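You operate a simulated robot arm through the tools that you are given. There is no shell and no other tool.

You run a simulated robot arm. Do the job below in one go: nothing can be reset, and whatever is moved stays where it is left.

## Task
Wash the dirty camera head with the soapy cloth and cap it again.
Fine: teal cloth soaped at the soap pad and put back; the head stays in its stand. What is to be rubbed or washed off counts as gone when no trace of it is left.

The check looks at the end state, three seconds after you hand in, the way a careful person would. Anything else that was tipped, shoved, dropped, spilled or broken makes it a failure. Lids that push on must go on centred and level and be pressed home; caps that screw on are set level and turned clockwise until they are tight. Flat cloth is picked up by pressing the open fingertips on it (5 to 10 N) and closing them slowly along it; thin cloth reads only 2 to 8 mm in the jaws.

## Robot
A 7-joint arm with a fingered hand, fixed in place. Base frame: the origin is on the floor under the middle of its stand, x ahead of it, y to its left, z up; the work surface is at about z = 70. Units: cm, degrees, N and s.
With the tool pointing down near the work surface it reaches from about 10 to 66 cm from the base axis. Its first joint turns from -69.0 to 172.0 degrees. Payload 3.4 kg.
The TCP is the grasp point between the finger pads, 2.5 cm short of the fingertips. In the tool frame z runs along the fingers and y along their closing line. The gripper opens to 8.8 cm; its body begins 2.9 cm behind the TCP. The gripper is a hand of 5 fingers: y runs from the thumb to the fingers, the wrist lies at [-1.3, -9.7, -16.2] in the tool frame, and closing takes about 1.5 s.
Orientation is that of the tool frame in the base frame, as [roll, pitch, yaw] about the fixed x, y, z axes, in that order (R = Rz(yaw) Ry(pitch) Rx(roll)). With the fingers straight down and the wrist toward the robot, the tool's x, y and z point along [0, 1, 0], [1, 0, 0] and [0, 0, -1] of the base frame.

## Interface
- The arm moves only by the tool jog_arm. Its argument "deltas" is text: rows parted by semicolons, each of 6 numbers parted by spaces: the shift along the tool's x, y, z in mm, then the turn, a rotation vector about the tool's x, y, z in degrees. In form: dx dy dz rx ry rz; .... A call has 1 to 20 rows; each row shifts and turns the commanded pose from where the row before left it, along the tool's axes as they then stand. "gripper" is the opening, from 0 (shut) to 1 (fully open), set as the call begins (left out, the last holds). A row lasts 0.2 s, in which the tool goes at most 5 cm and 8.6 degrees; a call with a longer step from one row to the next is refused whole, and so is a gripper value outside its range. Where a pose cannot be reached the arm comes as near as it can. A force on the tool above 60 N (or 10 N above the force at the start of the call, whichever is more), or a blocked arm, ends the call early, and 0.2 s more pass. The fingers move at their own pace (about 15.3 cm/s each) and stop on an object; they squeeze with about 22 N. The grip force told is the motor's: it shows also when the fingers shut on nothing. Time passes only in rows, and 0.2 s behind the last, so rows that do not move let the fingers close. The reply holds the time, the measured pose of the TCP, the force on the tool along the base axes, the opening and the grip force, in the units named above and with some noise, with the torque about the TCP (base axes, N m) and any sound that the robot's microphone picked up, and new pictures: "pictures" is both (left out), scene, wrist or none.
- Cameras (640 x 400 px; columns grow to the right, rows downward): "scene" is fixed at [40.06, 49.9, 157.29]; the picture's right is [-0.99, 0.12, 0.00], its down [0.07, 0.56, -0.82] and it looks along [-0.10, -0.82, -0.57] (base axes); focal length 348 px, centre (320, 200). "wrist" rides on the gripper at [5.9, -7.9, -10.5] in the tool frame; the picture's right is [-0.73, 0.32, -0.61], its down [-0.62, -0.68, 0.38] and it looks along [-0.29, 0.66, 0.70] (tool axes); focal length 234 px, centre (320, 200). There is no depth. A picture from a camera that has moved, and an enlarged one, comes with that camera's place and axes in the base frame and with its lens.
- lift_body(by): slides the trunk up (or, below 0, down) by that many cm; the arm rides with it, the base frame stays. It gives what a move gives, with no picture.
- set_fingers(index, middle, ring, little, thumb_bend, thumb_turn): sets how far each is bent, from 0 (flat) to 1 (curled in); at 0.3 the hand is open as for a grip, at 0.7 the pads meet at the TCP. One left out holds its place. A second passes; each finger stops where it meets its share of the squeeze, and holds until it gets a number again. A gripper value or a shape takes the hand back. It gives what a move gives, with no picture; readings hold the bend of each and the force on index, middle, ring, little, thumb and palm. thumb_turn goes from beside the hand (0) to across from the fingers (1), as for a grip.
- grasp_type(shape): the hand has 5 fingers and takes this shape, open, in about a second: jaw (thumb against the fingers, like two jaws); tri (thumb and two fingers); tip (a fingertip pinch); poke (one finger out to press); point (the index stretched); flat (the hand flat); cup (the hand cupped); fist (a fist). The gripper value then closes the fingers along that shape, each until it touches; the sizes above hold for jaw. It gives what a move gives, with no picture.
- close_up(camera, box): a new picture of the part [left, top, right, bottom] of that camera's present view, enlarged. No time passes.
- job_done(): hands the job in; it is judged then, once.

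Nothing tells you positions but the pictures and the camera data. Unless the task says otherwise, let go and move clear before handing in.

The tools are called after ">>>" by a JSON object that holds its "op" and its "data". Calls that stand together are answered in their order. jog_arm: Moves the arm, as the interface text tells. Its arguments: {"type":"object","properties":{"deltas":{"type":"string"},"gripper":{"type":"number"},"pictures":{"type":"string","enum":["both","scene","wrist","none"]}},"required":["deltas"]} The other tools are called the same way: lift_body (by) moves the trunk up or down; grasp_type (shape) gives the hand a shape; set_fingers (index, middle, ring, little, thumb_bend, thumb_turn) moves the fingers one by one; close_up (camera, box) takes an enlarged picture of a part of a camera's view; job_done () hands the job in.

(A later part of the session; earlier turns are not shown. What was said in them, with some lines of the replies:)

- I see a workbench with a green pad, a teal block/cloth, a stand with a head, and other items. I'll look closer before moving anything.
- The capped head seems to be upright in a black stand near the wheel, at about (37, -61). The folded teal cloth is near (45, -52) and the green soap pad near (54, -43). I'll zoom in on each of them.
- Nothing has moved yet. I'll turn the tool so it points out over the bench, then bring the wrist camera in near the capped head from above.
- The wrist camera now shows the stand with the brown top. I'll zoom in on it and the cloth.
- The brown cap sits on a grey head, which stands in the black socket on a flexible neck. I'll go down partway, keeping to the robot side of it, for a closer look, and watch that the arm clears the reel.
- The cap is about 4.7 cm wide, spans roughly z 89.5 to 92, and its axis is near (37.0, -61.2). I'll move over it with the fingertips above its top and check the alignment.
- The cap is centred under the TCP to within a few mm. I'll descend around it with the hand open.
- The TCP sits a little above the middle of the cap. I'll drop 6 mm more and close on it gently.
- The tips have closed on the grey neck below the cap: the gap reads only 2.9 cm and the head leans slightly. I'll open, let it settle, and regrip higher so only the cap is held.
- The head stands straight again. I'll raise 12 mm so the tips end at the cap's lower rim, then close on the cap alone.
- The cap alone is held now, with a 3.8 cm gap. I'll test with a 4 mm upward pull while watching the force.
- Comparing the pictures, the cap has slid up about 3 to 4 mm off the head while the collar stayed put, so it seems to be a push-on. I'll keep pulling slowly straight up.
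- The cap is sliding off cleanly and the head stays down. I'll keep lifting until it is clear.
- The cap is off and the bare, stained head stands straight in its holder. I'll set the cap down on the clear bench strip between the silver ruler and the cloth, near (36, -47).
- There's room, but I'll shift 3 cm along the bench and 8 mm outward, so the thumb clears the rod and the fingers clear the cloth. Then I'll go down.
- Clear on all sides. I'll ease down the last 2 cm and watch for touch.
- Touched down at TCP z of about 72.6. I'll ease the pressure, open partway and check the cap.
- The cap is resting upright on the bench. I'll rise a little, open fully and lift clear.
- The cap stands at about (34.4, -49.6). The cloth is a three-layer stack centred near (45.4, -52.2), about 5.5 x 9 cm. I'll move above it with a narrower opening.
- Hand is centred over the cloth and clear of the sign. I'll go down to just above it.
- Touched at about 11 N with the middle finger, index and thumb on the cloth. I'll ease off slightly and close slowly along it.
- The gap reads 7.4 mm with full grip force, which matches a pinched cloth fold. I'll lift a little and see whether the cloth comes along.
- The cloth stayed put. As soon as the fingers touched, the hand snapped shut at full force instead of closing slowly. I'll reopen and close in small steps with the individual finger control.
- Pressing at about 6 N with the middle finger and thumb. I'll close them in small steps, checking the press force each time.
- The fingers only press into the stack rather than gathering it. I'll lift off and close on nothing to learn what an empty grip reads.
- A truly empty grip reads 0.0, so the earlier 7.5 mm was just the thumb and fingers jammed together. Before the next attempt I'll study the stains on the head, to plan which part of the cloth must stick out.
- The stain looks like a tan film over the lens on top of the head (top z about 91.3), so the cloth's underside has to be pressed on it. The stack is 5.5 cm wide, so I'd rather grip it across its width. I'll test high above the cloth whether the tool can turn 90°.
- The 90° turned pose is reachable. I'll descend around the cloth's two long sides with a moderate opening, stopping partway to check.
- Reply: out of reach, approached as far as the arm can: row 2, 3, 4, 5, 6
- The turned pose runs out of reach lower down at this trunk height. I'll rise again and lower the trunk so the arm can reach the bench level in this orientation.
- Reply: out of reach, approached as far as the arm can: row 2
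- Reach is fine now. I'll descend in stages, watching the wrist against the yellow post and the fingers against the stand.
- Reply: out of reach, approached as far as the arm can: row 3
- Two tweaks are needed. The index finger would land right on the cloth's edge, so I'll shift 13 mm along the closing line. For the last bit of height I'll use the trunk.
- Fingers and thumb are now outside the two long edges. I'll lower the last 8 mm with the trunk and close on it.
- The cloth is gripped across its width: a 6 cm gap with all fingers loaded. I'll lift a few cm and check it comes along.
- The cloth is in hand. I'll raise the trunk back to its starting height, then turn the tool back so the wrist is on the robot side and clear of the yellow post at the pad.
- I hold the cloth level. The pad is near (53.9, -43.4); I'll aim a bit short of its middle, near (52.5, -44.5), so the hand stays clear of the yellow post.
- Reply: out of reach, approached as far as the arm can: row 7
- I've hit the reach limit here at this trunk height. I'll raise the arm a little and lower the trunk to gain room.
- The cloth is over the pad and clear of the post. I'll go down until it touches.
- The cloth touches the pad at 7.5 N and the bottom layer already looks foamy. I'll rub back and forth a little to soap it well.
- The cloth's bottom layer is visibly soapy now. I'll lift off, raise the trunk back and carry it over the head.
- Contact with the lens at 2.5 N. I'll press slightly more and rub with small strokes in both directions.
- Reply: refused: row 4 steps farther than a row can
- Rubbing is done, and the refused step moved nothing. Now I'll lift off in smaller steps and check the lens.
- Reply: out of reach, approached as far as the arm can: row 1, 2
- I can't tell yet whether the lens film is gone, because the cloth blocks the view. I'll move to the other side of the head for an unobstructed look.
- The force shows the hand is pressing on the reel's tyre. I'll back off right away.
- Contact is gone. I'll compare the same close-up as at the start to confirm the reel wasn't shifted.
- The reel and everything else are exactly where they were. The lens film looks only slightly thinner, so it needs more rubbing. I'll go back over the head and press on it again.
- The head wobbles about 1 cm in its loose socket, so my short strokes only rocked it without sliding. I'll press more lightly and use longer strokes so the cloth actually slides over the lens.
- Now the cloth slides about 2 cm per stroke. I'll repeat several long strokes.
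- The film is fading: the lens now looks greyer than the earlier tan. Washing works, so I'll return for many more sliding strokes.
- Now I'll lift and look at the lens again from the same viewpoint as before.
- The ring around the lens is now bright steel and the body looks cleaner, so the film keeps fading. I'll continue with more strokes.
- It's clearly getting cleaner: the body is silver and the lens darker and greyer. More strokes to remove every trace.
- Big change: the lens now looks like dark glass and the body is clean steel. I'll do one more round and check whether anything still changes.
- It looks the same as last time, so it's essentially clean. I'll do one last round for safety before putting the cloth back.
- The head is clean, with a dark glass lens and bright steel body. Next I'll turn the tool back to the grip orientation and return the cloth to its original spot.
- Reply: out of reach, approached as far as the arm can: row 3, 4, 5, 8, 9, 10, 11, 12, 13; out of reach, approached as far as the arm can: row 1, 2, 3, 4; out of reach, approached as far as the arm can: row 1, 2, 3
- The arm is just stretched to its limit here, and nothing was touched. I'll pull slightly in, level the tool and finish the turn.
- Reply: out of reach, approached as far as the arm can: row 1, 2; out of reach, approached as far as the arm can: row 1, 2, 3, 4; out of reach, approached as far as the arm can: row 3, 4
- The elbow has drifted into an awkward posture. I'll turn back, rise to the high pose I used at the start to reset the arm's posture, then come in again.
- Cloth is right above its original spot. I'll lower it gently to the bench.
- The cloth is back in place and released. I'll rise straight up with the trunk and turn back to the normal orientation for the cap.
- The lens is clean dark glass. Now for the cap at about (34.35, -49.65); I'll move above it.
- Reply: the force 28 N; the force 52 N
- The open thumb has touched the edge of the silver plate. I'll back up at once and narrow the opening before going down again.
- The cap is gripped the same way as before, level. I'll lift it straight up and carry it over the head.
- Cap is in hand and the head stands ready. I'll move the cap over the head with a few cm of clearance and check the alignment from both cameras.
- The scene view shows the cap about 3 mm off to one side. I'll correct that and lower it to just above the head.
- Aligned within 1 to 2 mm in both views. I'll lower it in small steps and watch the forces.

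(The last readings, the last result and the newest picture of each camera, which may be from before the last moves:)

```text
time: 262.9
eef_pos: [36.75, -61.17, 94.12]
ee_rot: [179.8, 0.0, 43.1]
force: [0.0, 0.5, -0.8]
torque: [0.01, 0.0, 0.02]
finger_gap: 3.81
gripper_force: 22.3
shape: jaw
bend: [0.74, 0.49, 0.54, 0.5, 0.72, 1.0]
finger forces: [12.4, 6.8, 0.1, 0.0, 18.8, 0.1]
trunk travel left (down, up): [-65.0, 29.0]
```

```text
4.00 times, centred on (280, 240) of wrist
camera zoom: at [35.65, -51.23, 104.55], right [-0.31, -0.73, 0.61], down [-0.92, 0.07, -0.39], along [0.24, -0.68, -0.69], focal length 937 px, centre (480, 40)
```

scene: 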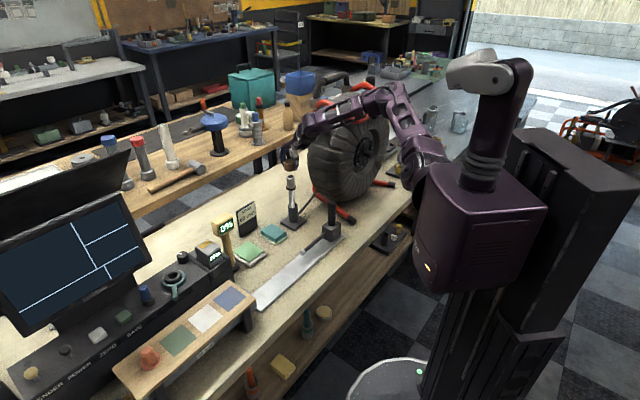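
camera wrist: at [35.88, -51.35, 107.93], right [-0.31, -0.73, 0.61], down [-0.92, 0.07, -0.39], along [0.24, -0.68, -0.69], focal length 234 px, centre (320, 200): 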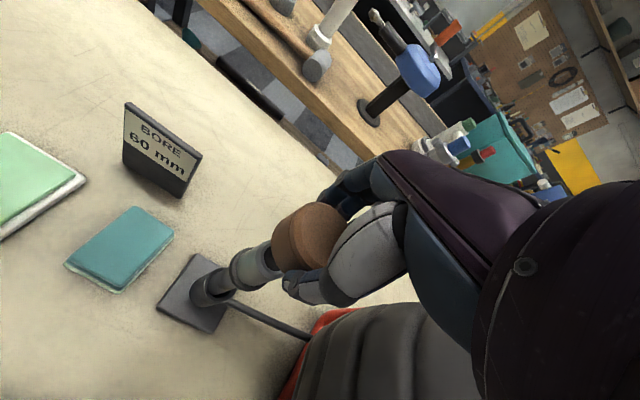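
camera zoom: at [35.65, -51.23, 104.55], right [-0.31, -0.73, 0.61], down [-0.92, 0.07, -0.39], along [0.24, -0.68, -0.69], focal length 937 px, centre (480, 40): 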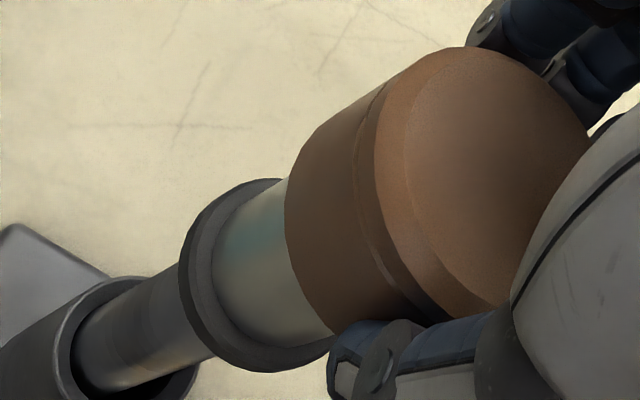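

>>> {"op": "jog_arm", "data": {"deltas": "0 0 2 0 0 0; 0 0 2 0 0 0; 0 0 0 0 0 0", "pictures": "none"}}

>>> {"op": "jog_arm", "data": {"deltas": "0 0 2 0 0 0; 0 0 2 0 0 0; 0 0 0 0 0 0", "pictures": "none"}}

>>> {"op": "close_up", "data": {"camera": "scene", "box": [284, 165, 300, 185]}}

>>> {"op": "close_up", "data": {"camera": "wrist", "box": [220, 190, 340, 290]}}

```text
time: 263.7
eef_pos: [36.65, -61.12, 93.72]
ee_rot: [179.9, 0.0, 43.1]
force: [0.3, 0.2, -0.4]
torque: [-0.01, -0.03, -0.05]
finger_gap: 3.82
gripper_force: 22.3
shape: jaw
bend: [0.74, 0.49, 0.54, 0.5, 0.72, 1.0]
finger forces: [12.4, 6.7, 0.0, 0.0, 18.9, 0.0]
trunk travel left (down, up): [-65.0, 29.0]
```

```text
time: 264.5
eef_pos: [36.7, -61.12, 93.27]
ee_rot: [179.7, 0.0, 43.0]
force: [-0.5, 0.1, 0.3]
torque: [-0.04, -0.01, -0.02]
finger_gap: 3.83
gripper_force: 22.7
shape: jaw
bend: [0.74, 0.49, 0.54, 0.5, 0.72, 1.0]
finger forces: [12.3, 6.6, 0.1, 0.1, 18.9, 0.0]
trunk travel left (down, up): [-65.0, 29.0]
```

```text
16.00 times, centred on (292, 175) of scene
camera zoom: at [40.06, 49.9, 157.29], right [-0.99, 0.12, 0.0], down [0.07, 0.56, -0.82], along [-0.1, -0.82, -0.57], focal length 5573 px, centre (768, 600)
```

zoom: 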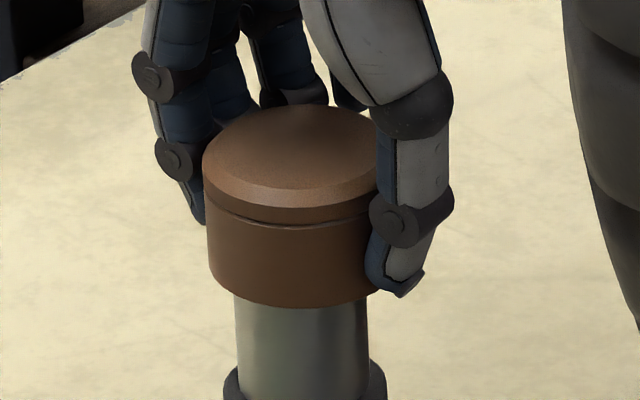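

```text
4.00 times, centred on (280, 240) of wrist
camera zoom: at [35.66, -51.18, 103.77], right [-0.31, -0.73, 0.61], down [-0.92, 0.07, -0.39], along [0.24, -0.68, -0.69], focal length 937 px, centre (480, 40)
```

zoom: 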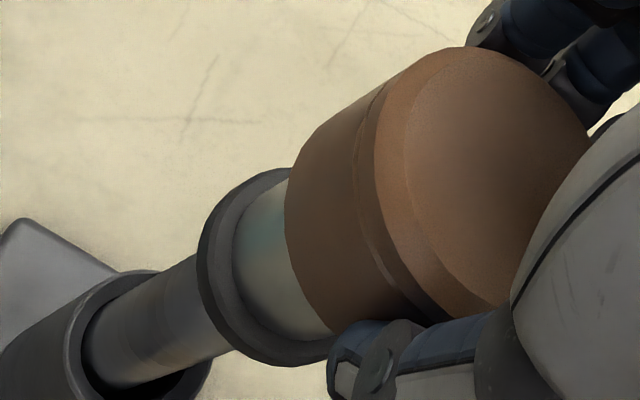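

The cap is sliding over the head without resistance. I'll continue slowly until it's home.

>>> {"op": "jog_arm", "data": {"deltas": "0 0 2 0 0 0; 0 0 2 0 0 0; 0 0 2 0 0 0; 0 0 2 0 0 0; 0 0 0 0 0 0", "pictures": "none"}}

>>> {"op": "jog_arm", "data": {"deltas": "0 0 2 0 0 0; 0 0 2 0 0 0; 0 0 0 0 0 0", "pictures": "none"}}

>>> {"op": "close_up", "data": {"camera": "scene", "box": [276, 160, 308, 210]}}

>>> {"op": "close_up", "data": {"camera": "wrist", "box": [220, 190, 340, 290]}}

```text
time: 265.7
eef_pos: [36.79, -61.07, 92.53]
ee_rot: [179.7, 0.0, 43.0]
force: [-0.3, 0.7, -0.4]
torque: [-0.02, -0.04, 0.03]
finger_gap: 3.81
gripper_force: 21.7
shape: jaw
bend: [0.74, 0.49, 0.54, 0.5, 0.72, 1.0]
finger forces: [12.5, 6.7, 0.1, 0.0, 18.8, 0.0]
trunk travel left (down, up): [-65.0, 29.0]
```

```text
time: 266.5
eef_pos: [36.78, -61.07, 92.1]
ee_rot: [179.8, 0.0, 43.0]
force: [1.0, -0.2, 1.4]
torque: [-0.02, -0.02, 0.05]
finger_gap: 3.8
gripper_force: 21.9
shape: jaw
bend: [0.74, 0.49, 0.54, 0.5, 0.72, 1.0]
finger forces: [12.6, 6.9, 0.0, 0.0, 18.9, 0.0]
trunk travel left (down, up): [-65.0, 29.0]
```

```text
8.00 times, centred on (292, 185) of scene
camera zoom: at [40.06, 49.9, 157.29], right [-0.99, 0.12, 0.0], down [0.07, 0.56, -0.82], along [-0.1, -0.82, -0.57], focal length 2786 px, centre (544, 320)
```

zoom: 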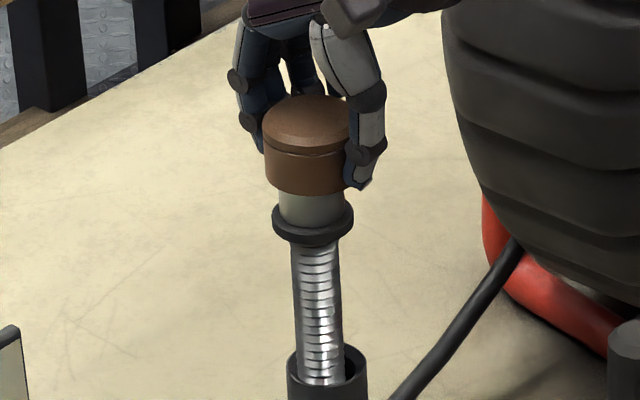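

```text
4.00 times, centred on (280, 240) of wrist
camera zoom: at [35.67, -51.21, 102.56], right [-0.31, -0.73, 0.61], down [-0.92, 0.07, -0.39], along [0.24, -0.68, -0.69], focal length 937 px, centre (480, 40)
```

zoom: 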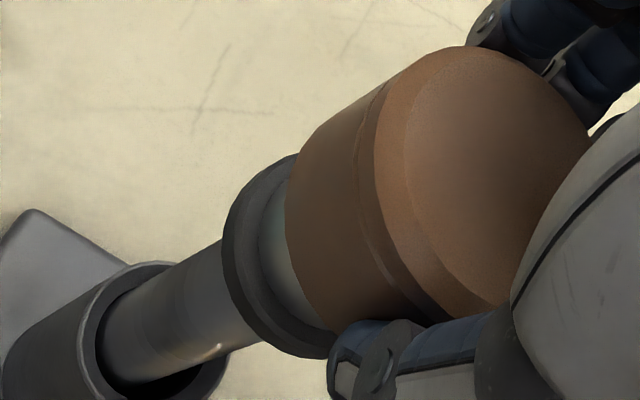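

The gap between cap and collar now matches the starting picture. I'll press it home until the force rises.

>>> {"op": "jog_arm", "data": {"deltas": "0 0 1 0 0 0; 0 0 1 0 0 0; 0 0 0 0 0 0", "pictures": "none"}}

>>> {"op": "jog_arm", "data": {"deltas": "0 0 1 0 0 0; 0 0 1 0 0 0; 0 0 0 0 0 0", "pictures": "none"}}

>>> {"op": "close_up", "data": {"camera": "scene", "box": [276, 160, 308, 210]}}

```text
time: 267.3
eef_pos: [36.67, -61.1, 92.0]
ee_rot: [179.7, 0.0, 43.0]
force: [-0.1, 0.3, 7.3]
torque: [-0.01, -0.05, 0.03]
finger_gap: 3.81
gripper_force: 21.4
shape: jaw
bend: [0.74, 0.49, 0.54, 0.5, 0.72, 1.0]
finger forces: [13.0, 7.1, 0.0, 0.0, 19.5, 0.0]
trunk travel left (down, up): [-65.0, 29.0]
```

```text
time: 268.1
eef_pos: [36.55, -61.14, 91.96]
ee_rot: [179.6, -0.1, 43.1]
force: [0.6, -0.2, 14.1]
torque: [-0.05, -0.01, 0.01]
finger_gap: 3.86
gripper_force: 21.4
shape: jaw
bend: [0.74, 0.49, 0.54, 0.5, 0.72, 1.0]
finger forces: [13.4, 7.8, 0.0, 0.1, 20.2, 0.0]
trunk travel left (down, up): [-65.0, 29.0]
```

```text
8.00 times, centred on (292, 185) of scene
camera zoom: at [40.06, 49.9, 157.29], right [-0.99, 0.12, 0.0], down [0.07, 0.56, -0.82], along [-0.1, -0.82, -0.57], focal length 2786 px, centre (544, 320)
```

zoom: 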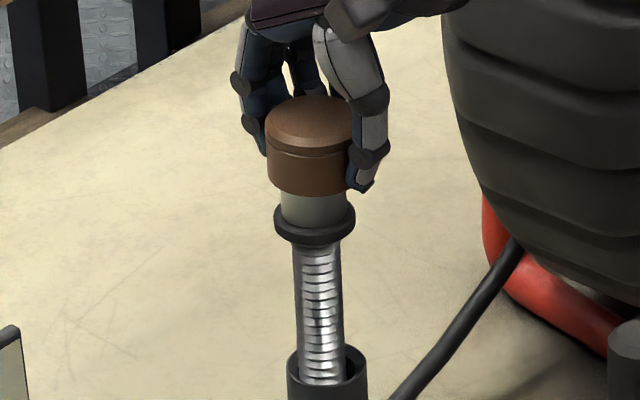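

>>> {"op": "jog_arm", "data": {"deltas": "0 0 1 0 0 0; 0 0 1 0 0 0; 0 0 0 0 0 0", "pictures": "none"}}

>>> {"op": "jog_arm", "data": {"deltas": "0 0 1 0 0 0; 0 0 1 0 0 0; 0 0 0 0 0 0", "pictures": "none"}}

>>> {"op": "close_up", "data": {"camera": "scene", "box": [276, 160, 308, 210]}}

>>> {"op": "close_up", "data": {"camera": "wrist", "box": [220, 190, 340, 290]}}

```text
time: 268.9
eef_pos: [36.62, -60.86, 91.97]
ee_rot: [179.5, -0.1, 43.0]
force: [2.2, -1.6, 21.0]
torque: [-0.1, -0.09, -0.01]
finger_gap: 3.9
gripper_force: 21.8
shape: jaw
bend: [0.74, 0.49, 0.54, 0.5, 0.72, 1.0]
finger forces: [13.9, 8.9, 0.0, 0.0, 20.8, 0.0]
trunk travel left (down, up): [-65.0, 29.0]
```

```text
time: 269.7
eef_pos: [36.56, -60.83, 91.76]
ee_rot: [179.4, 0.1, 43.0]
force: [0.9, -1.5, 30.0]
torque: [-0.13, -0.11, 0.0]
finger_gap: 3.97
gripper_force: 21.9
shape: jaw
bend: [0.74, 0.48, 0.54, 0.5, 0.72, 1.0]
finger forces: [14.5, 9.6, 0.0, 0.0, 21.4, 0.0]
trunk travel left (down, up): [-65.0, 29.0]
```

```text
8.00 times, centred on (292, 185) of scene
camera zoom: at [40.06, 49.9, 157.29], right [-0.99, 0.12, 0.0], down [0.07, 0.56, -0.82], along [-0.1, -0.82, -0.57], focal length 2786 px, centre (544, 320)
```

zoom: 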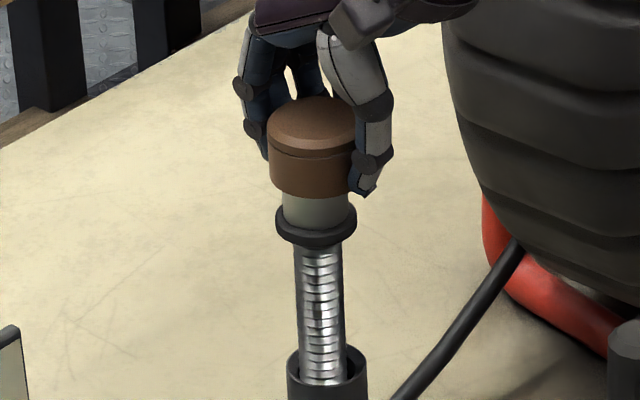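

```text
4.00 times, centred on (280, 240) of wrist
camera zoom: at [35.38, -50.86, 102.21], right [-0.31, -0.73, 0.61], down [-0.92, 0.07, -0.39], along [0.24, -0.68, -0.69], focal length 937 px, centre (480, 40)
```

zoom: 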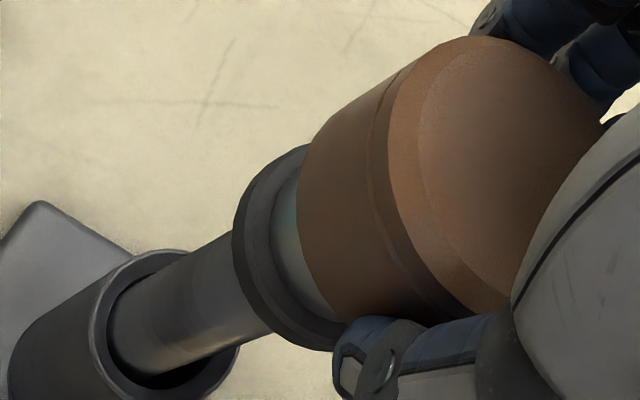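

Seated firmly at 30 N with no further travel, and the gap to the collar is as at the start. I'll ease the pressure, release and move clear.

>>> {"op": "jog_arm", "data": {"deltas": "0 0 -2 0 0 0; 0 0 -2 0 0 0; 0 0 0 0 0 0", "pictures": "none"}}

>>> {"op": "jog_arm", "data": {"deltas": "0 0 0 0 0 0; 0 0 0 0 0 0; 0 0 0 0 0 0; 0 0 0 0 0 0; 0 0 0 0 0 0; 0 0 0 0 0 0", "gripper": 1, "pictures": "none"}}

>>> {"op": "close_up", "data": {"camera": "wrist", "box": [200, 150, 400, 330]}}

>>> {"op": "close_up", "data": {"camera": "scene", "box": [276, 160, 308, 210]}}

```text
time: 270.5
eef_pos: [36.53, -60.89, 91.92]
ee_rot: [179.8, 0.2, 42.9]
force: [0.9, -0.9, 17.9]
torque: [-0.13, -0.08, -0.01]
finger_gap: 3.94
gripper_force: 21.8
shape: jaw
bend: [0.74, 0.48, 0.54, 0.5, 0.72, 1.0]
finger forces: [13.9, 8.6, 0.1, 0.0, 21.1, 0.0]
trunk travel left (down, up): [-65.0, 29.0]
```

```text
time: 271.9
eef_pos: [36.77, -61.2, 91.68]
ee_rot: [179.8, 0.1, 43.1]
force: [-0.5, -0.5, 0.3]
torque: [0.0, -0.01, 0.01]
finger_gap: 8.77
gripper_force: 0.0
shape: jaw
bend: [0.3, 0.3, 0.3, 0.3, 0.3, 0.98]
finger forces: [0.0, 0.0, 0.0, 0.1, 0.0, 0.0]
trunk travel left (down, up): [-65.0, 29.0]
```

```text
2.22 times, centred on (300, 240) of wrist
camera zoom: at [35.68, -51.28, 102.19], right [-0.31, -0.73, 0.61], down [-0.92, 0.07, -0.39], along [0.24, -0.68, -0.69], focal length 520 px, centre (364, 111)
```

zoom: 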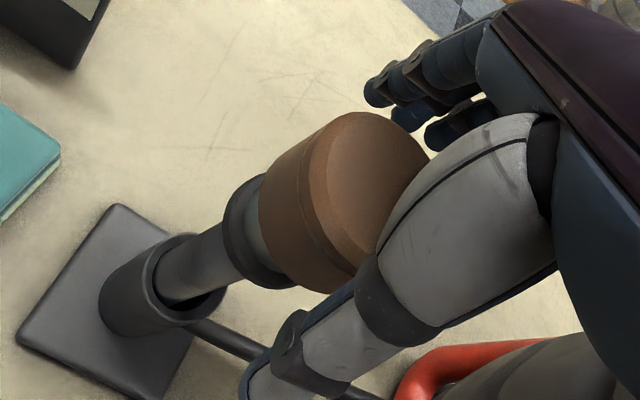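

```text
8.00 times, centred on (292, 185) of scene
camera zoom: at [40.06, 49.9, 157.29], right [-0.99, 0.12, 0.0], down [0.07, 0.56, -0.82], along [-0.1, -0.82, -0.57], focal length 2786 px, centre (544, 320)
```

zoom: 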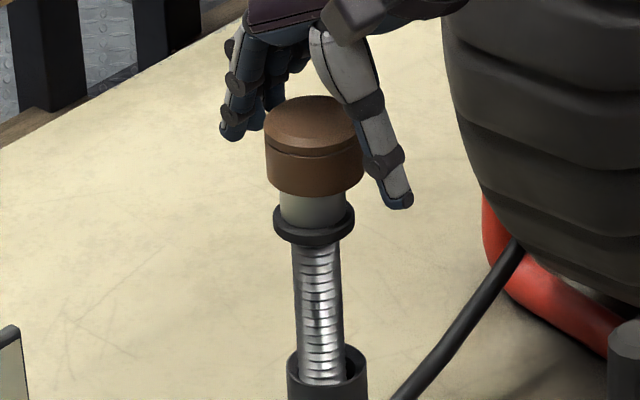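

>>> {"op": "jog_arm", "data": {"deltas": "0 0 -10 0 0 0; 0 0 -20 0 0 0; 0 0 -30 0 0 0; 0 0 -30 0 0 0; 0 0 -30 0 0 0; 0 -40 -20 0 0 0; 0 -40 -20 0 0 0; 0 -40 0 0 0 0; 0 0 0 0 0 0"}}

>>> {"op": "close_up", "data": {"camera": "scene", "box": [270, 165, 318, 235]}}

>>> {"op": "close_up", "data": {"camera": "scene", "box": [200, 150, 360, 250]}}

>>> {"op": "close_up", "data": {"camera": "wrist", "box": [150, 150, 350, 310]}}

```text
time: 273.9
eef_pos: [28.37, -52.04, 107.77]
ee_rot: [179.9, 0.0, 43.0]
force: [0.6, -0.2, 0.0]
torque: [0.0, 0.04, 0.0]
finger_gap: 8.77
gripper_force: 0.0
shape: jaw
bend: [0.3, 0.3, 0.3, 0.3, 0.3, 0.98]
finger forces: [0.0, 0.0, 0.0, 0.0, 0.0, 0.0]
trunk travel left (down, up): [-65.0, 29.0]
camera wrist: at [27.37, -42.23, 118.24], right [-0.31, -0.73, 0.61], down [-0.92, 0.07, -0.38], along [0.24, -0.68, -0.69], focal length 234 px, centre (320, 200)
```

scene: 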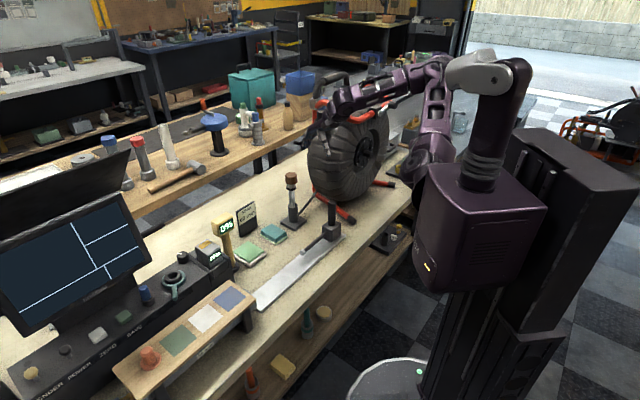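
wrist: 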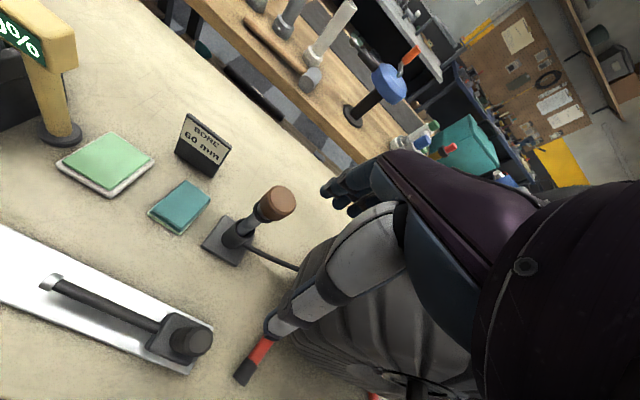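

```text
5.71 times, centred on (294, 200) of scene
camera zoom: at [40.06, 49.9, 157.29], right [-0.99, 0.12, 0.0], down [0.07, 0.56, -0.82], along [-0.1, -0.82, -0.57], focal length 1990 px, centre (469, 200)
```

zoom: 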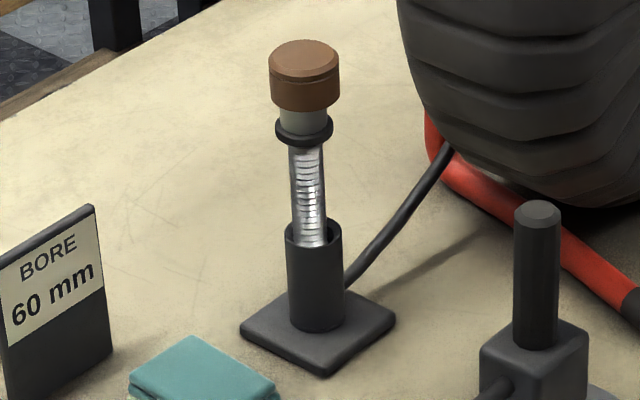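

```text
4.00 times, centred on (280, 200) of scene
camera zoom: at [40.06, 49.9, 157.29], right [-0.99, 0.12, 0.0], down [0.07, 0.56, -0.82], along [-0.1, -0.82, -0.57], focal length 1393 px, centre (480, 200)
```

zoom: 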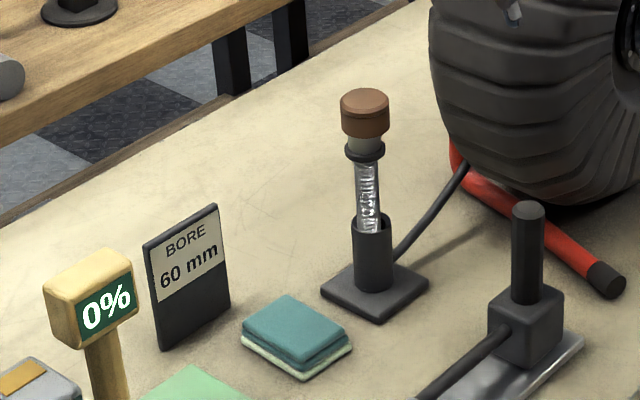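

```text
2.50 times, centred on (250, 230) of wrist
camera zoom: at [27.37, -42.23, 118.24], right [-0.31, -0.73, 0.61], down [-0.92, 0.07, -0.38], along [0.24, -0.68, -0.69], focal length 585 px, centre (495, 125)
```

zoom: 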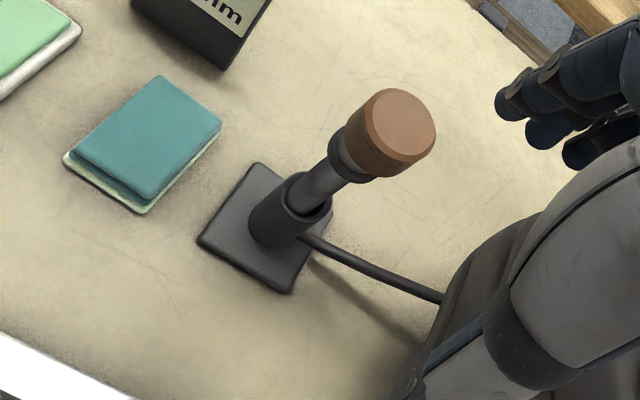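

The cap sits exactly as in the starting picture, level and centred. The cloth, pad, reel and plate are all in place. I'll retreat to a clear pose and take a last look.

>>> {"op": "jog_arm", "data": {"deltas": "0 0 -40 0 0 0; 0 -30 -40 0 0 0; 0 -30 -30 0 0 0; 0 -30 0 0 0 0; 0 0 0 0 0 0; 0 0 0 0 0 0"}}

>>> {"op": "close_up", "data": {"camera": "scene", "box": [284, 170, 300, 200]}}

>>> {"op": "close_up", "data": {"camera": "scene", "box": [100, 180, 420, 400]}}

>>> {"op": "close_up", "data": {"camera": "wrist", "box": [0, 0, 400, 400]}}

```text
time: 275.3
eef_pos: [21.83, -45.94, 118.71]
ee_rot: [179.8, 0.1, 43.0]
force: [0.0, 0.3, -0.5]
torque: [-0.03, 0.0, -0.01]
finger_gap: 8.75
gripper_force: 0.1
shape: jaw
bend: [0.3, 0.3, 0.3, 0.3, 0.3, 0.98]
finger forces: [0.0, 0.1, 0.0, 0.1, 0.0, 0.0]
trunk travel left (down, up): [-65.0, 29.0]
camera wrist: at [20.79, -36.12, 129.16], right [-0.31, -0.73, 0.61], down [-0.92, 0.07, -0.39], along [0.24, -0.68, -0.69], focal length 234 px, centre (320, 200)
```

scene: 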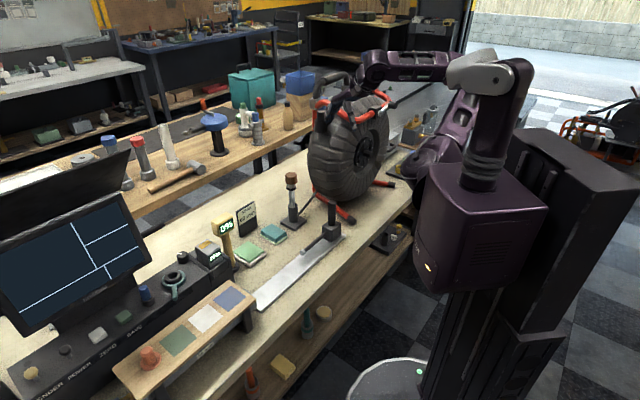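
wrist: 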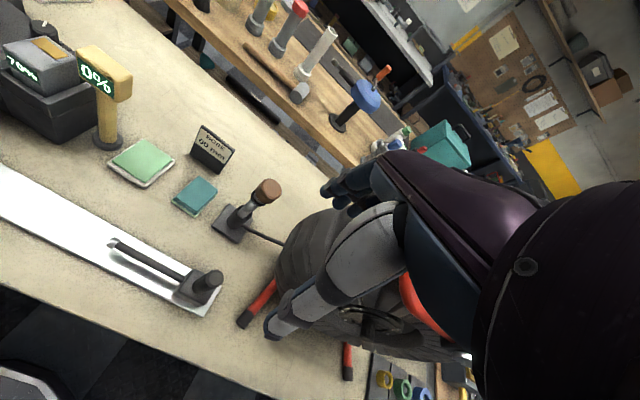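

```text
13.33 times, centred on (292, 185) of scene
camera zoom: at [40.06, 49.9, 157.29], right [-0.99, 0.12, 0.0], down [0.07, 0.56, -0.82], along [-0.1, -0.82, -0.57], focal length 4644 px, centre (693, 400)
```

zoom: 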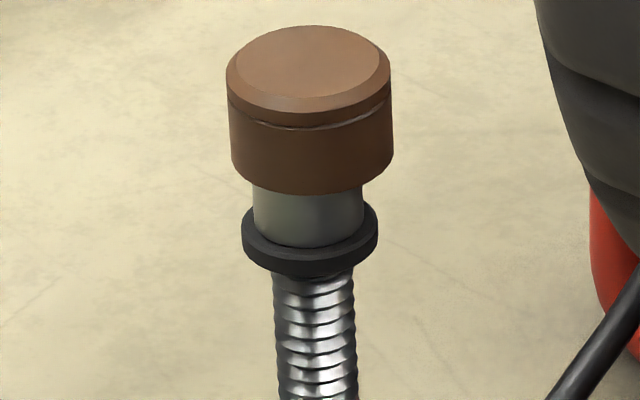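

```text
1.82 times, centred on (260, 290) of scene
camera zoom: at [40.06, 49.9, 157.29], right [-0.99, 0.12, 0.0], down [0.07, 0.56, -0.82], along [-0.1, -0.82, -0.57], focal length 633 px, centre (429, 36)
```

zoom: 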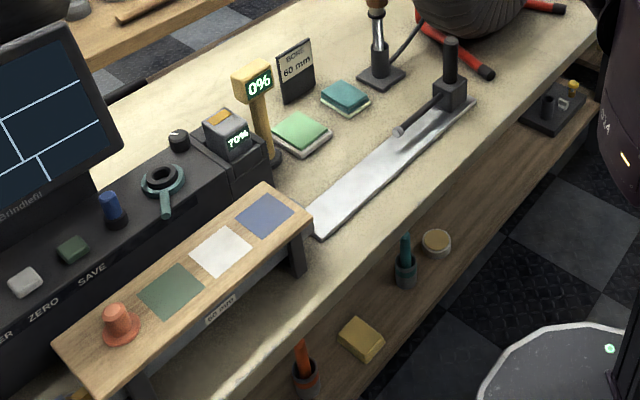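

```text
1.00 times, centred on (200, 200) of wrist (not enlarged: the box is as wide or as high as the picture)
camera zoom: at [20.79, -36.12, 129.16], right [-0.31, -0.73, 0.61], down [-0.92, 0.07, -0.39], along [0.24, -0.68, -0.69], focal length 234 px, centre (440, 200)
```

zoom: 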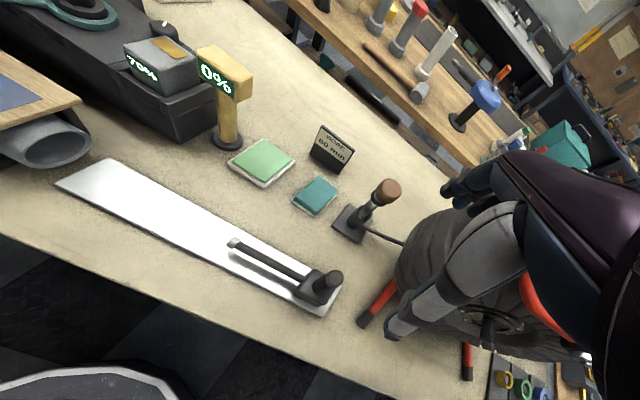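

The head is washed clean, capped level and still in its stand. The soapy cloth is back on its spot, and nothing else was moved. Handing in.

>>> {"op": "job_done", "data": {}}

```text
The job is handed in.
```

The camera head is washed and capped again, and I've handed the job in; no verdict has come back yet. It stayed in its stand the whole time.

- **Washing:** I soaped the teal cloth on the green pad and rubbed the lens until more rubbing made no difference. The tan film is gone, and the lens now looks like dark glass with a bright steel body.
- **Cap:** It pulled straight off, so I took it as a push-on. I pressed it back on level to about 30 N, and it sits where it did at the start.
- **Cloth:** It is back in its original orientation, within about 1 cm of its starting spot. The bottom layer is still pale with soap.

I touched two other things by accident. The cloth or hand pressed on the reel's tyre at about 17 N, and the thumb pressed on the silver plate at about 50 N. In the close-ups afterwards neither had moved, and nothing was tipped or dropped.
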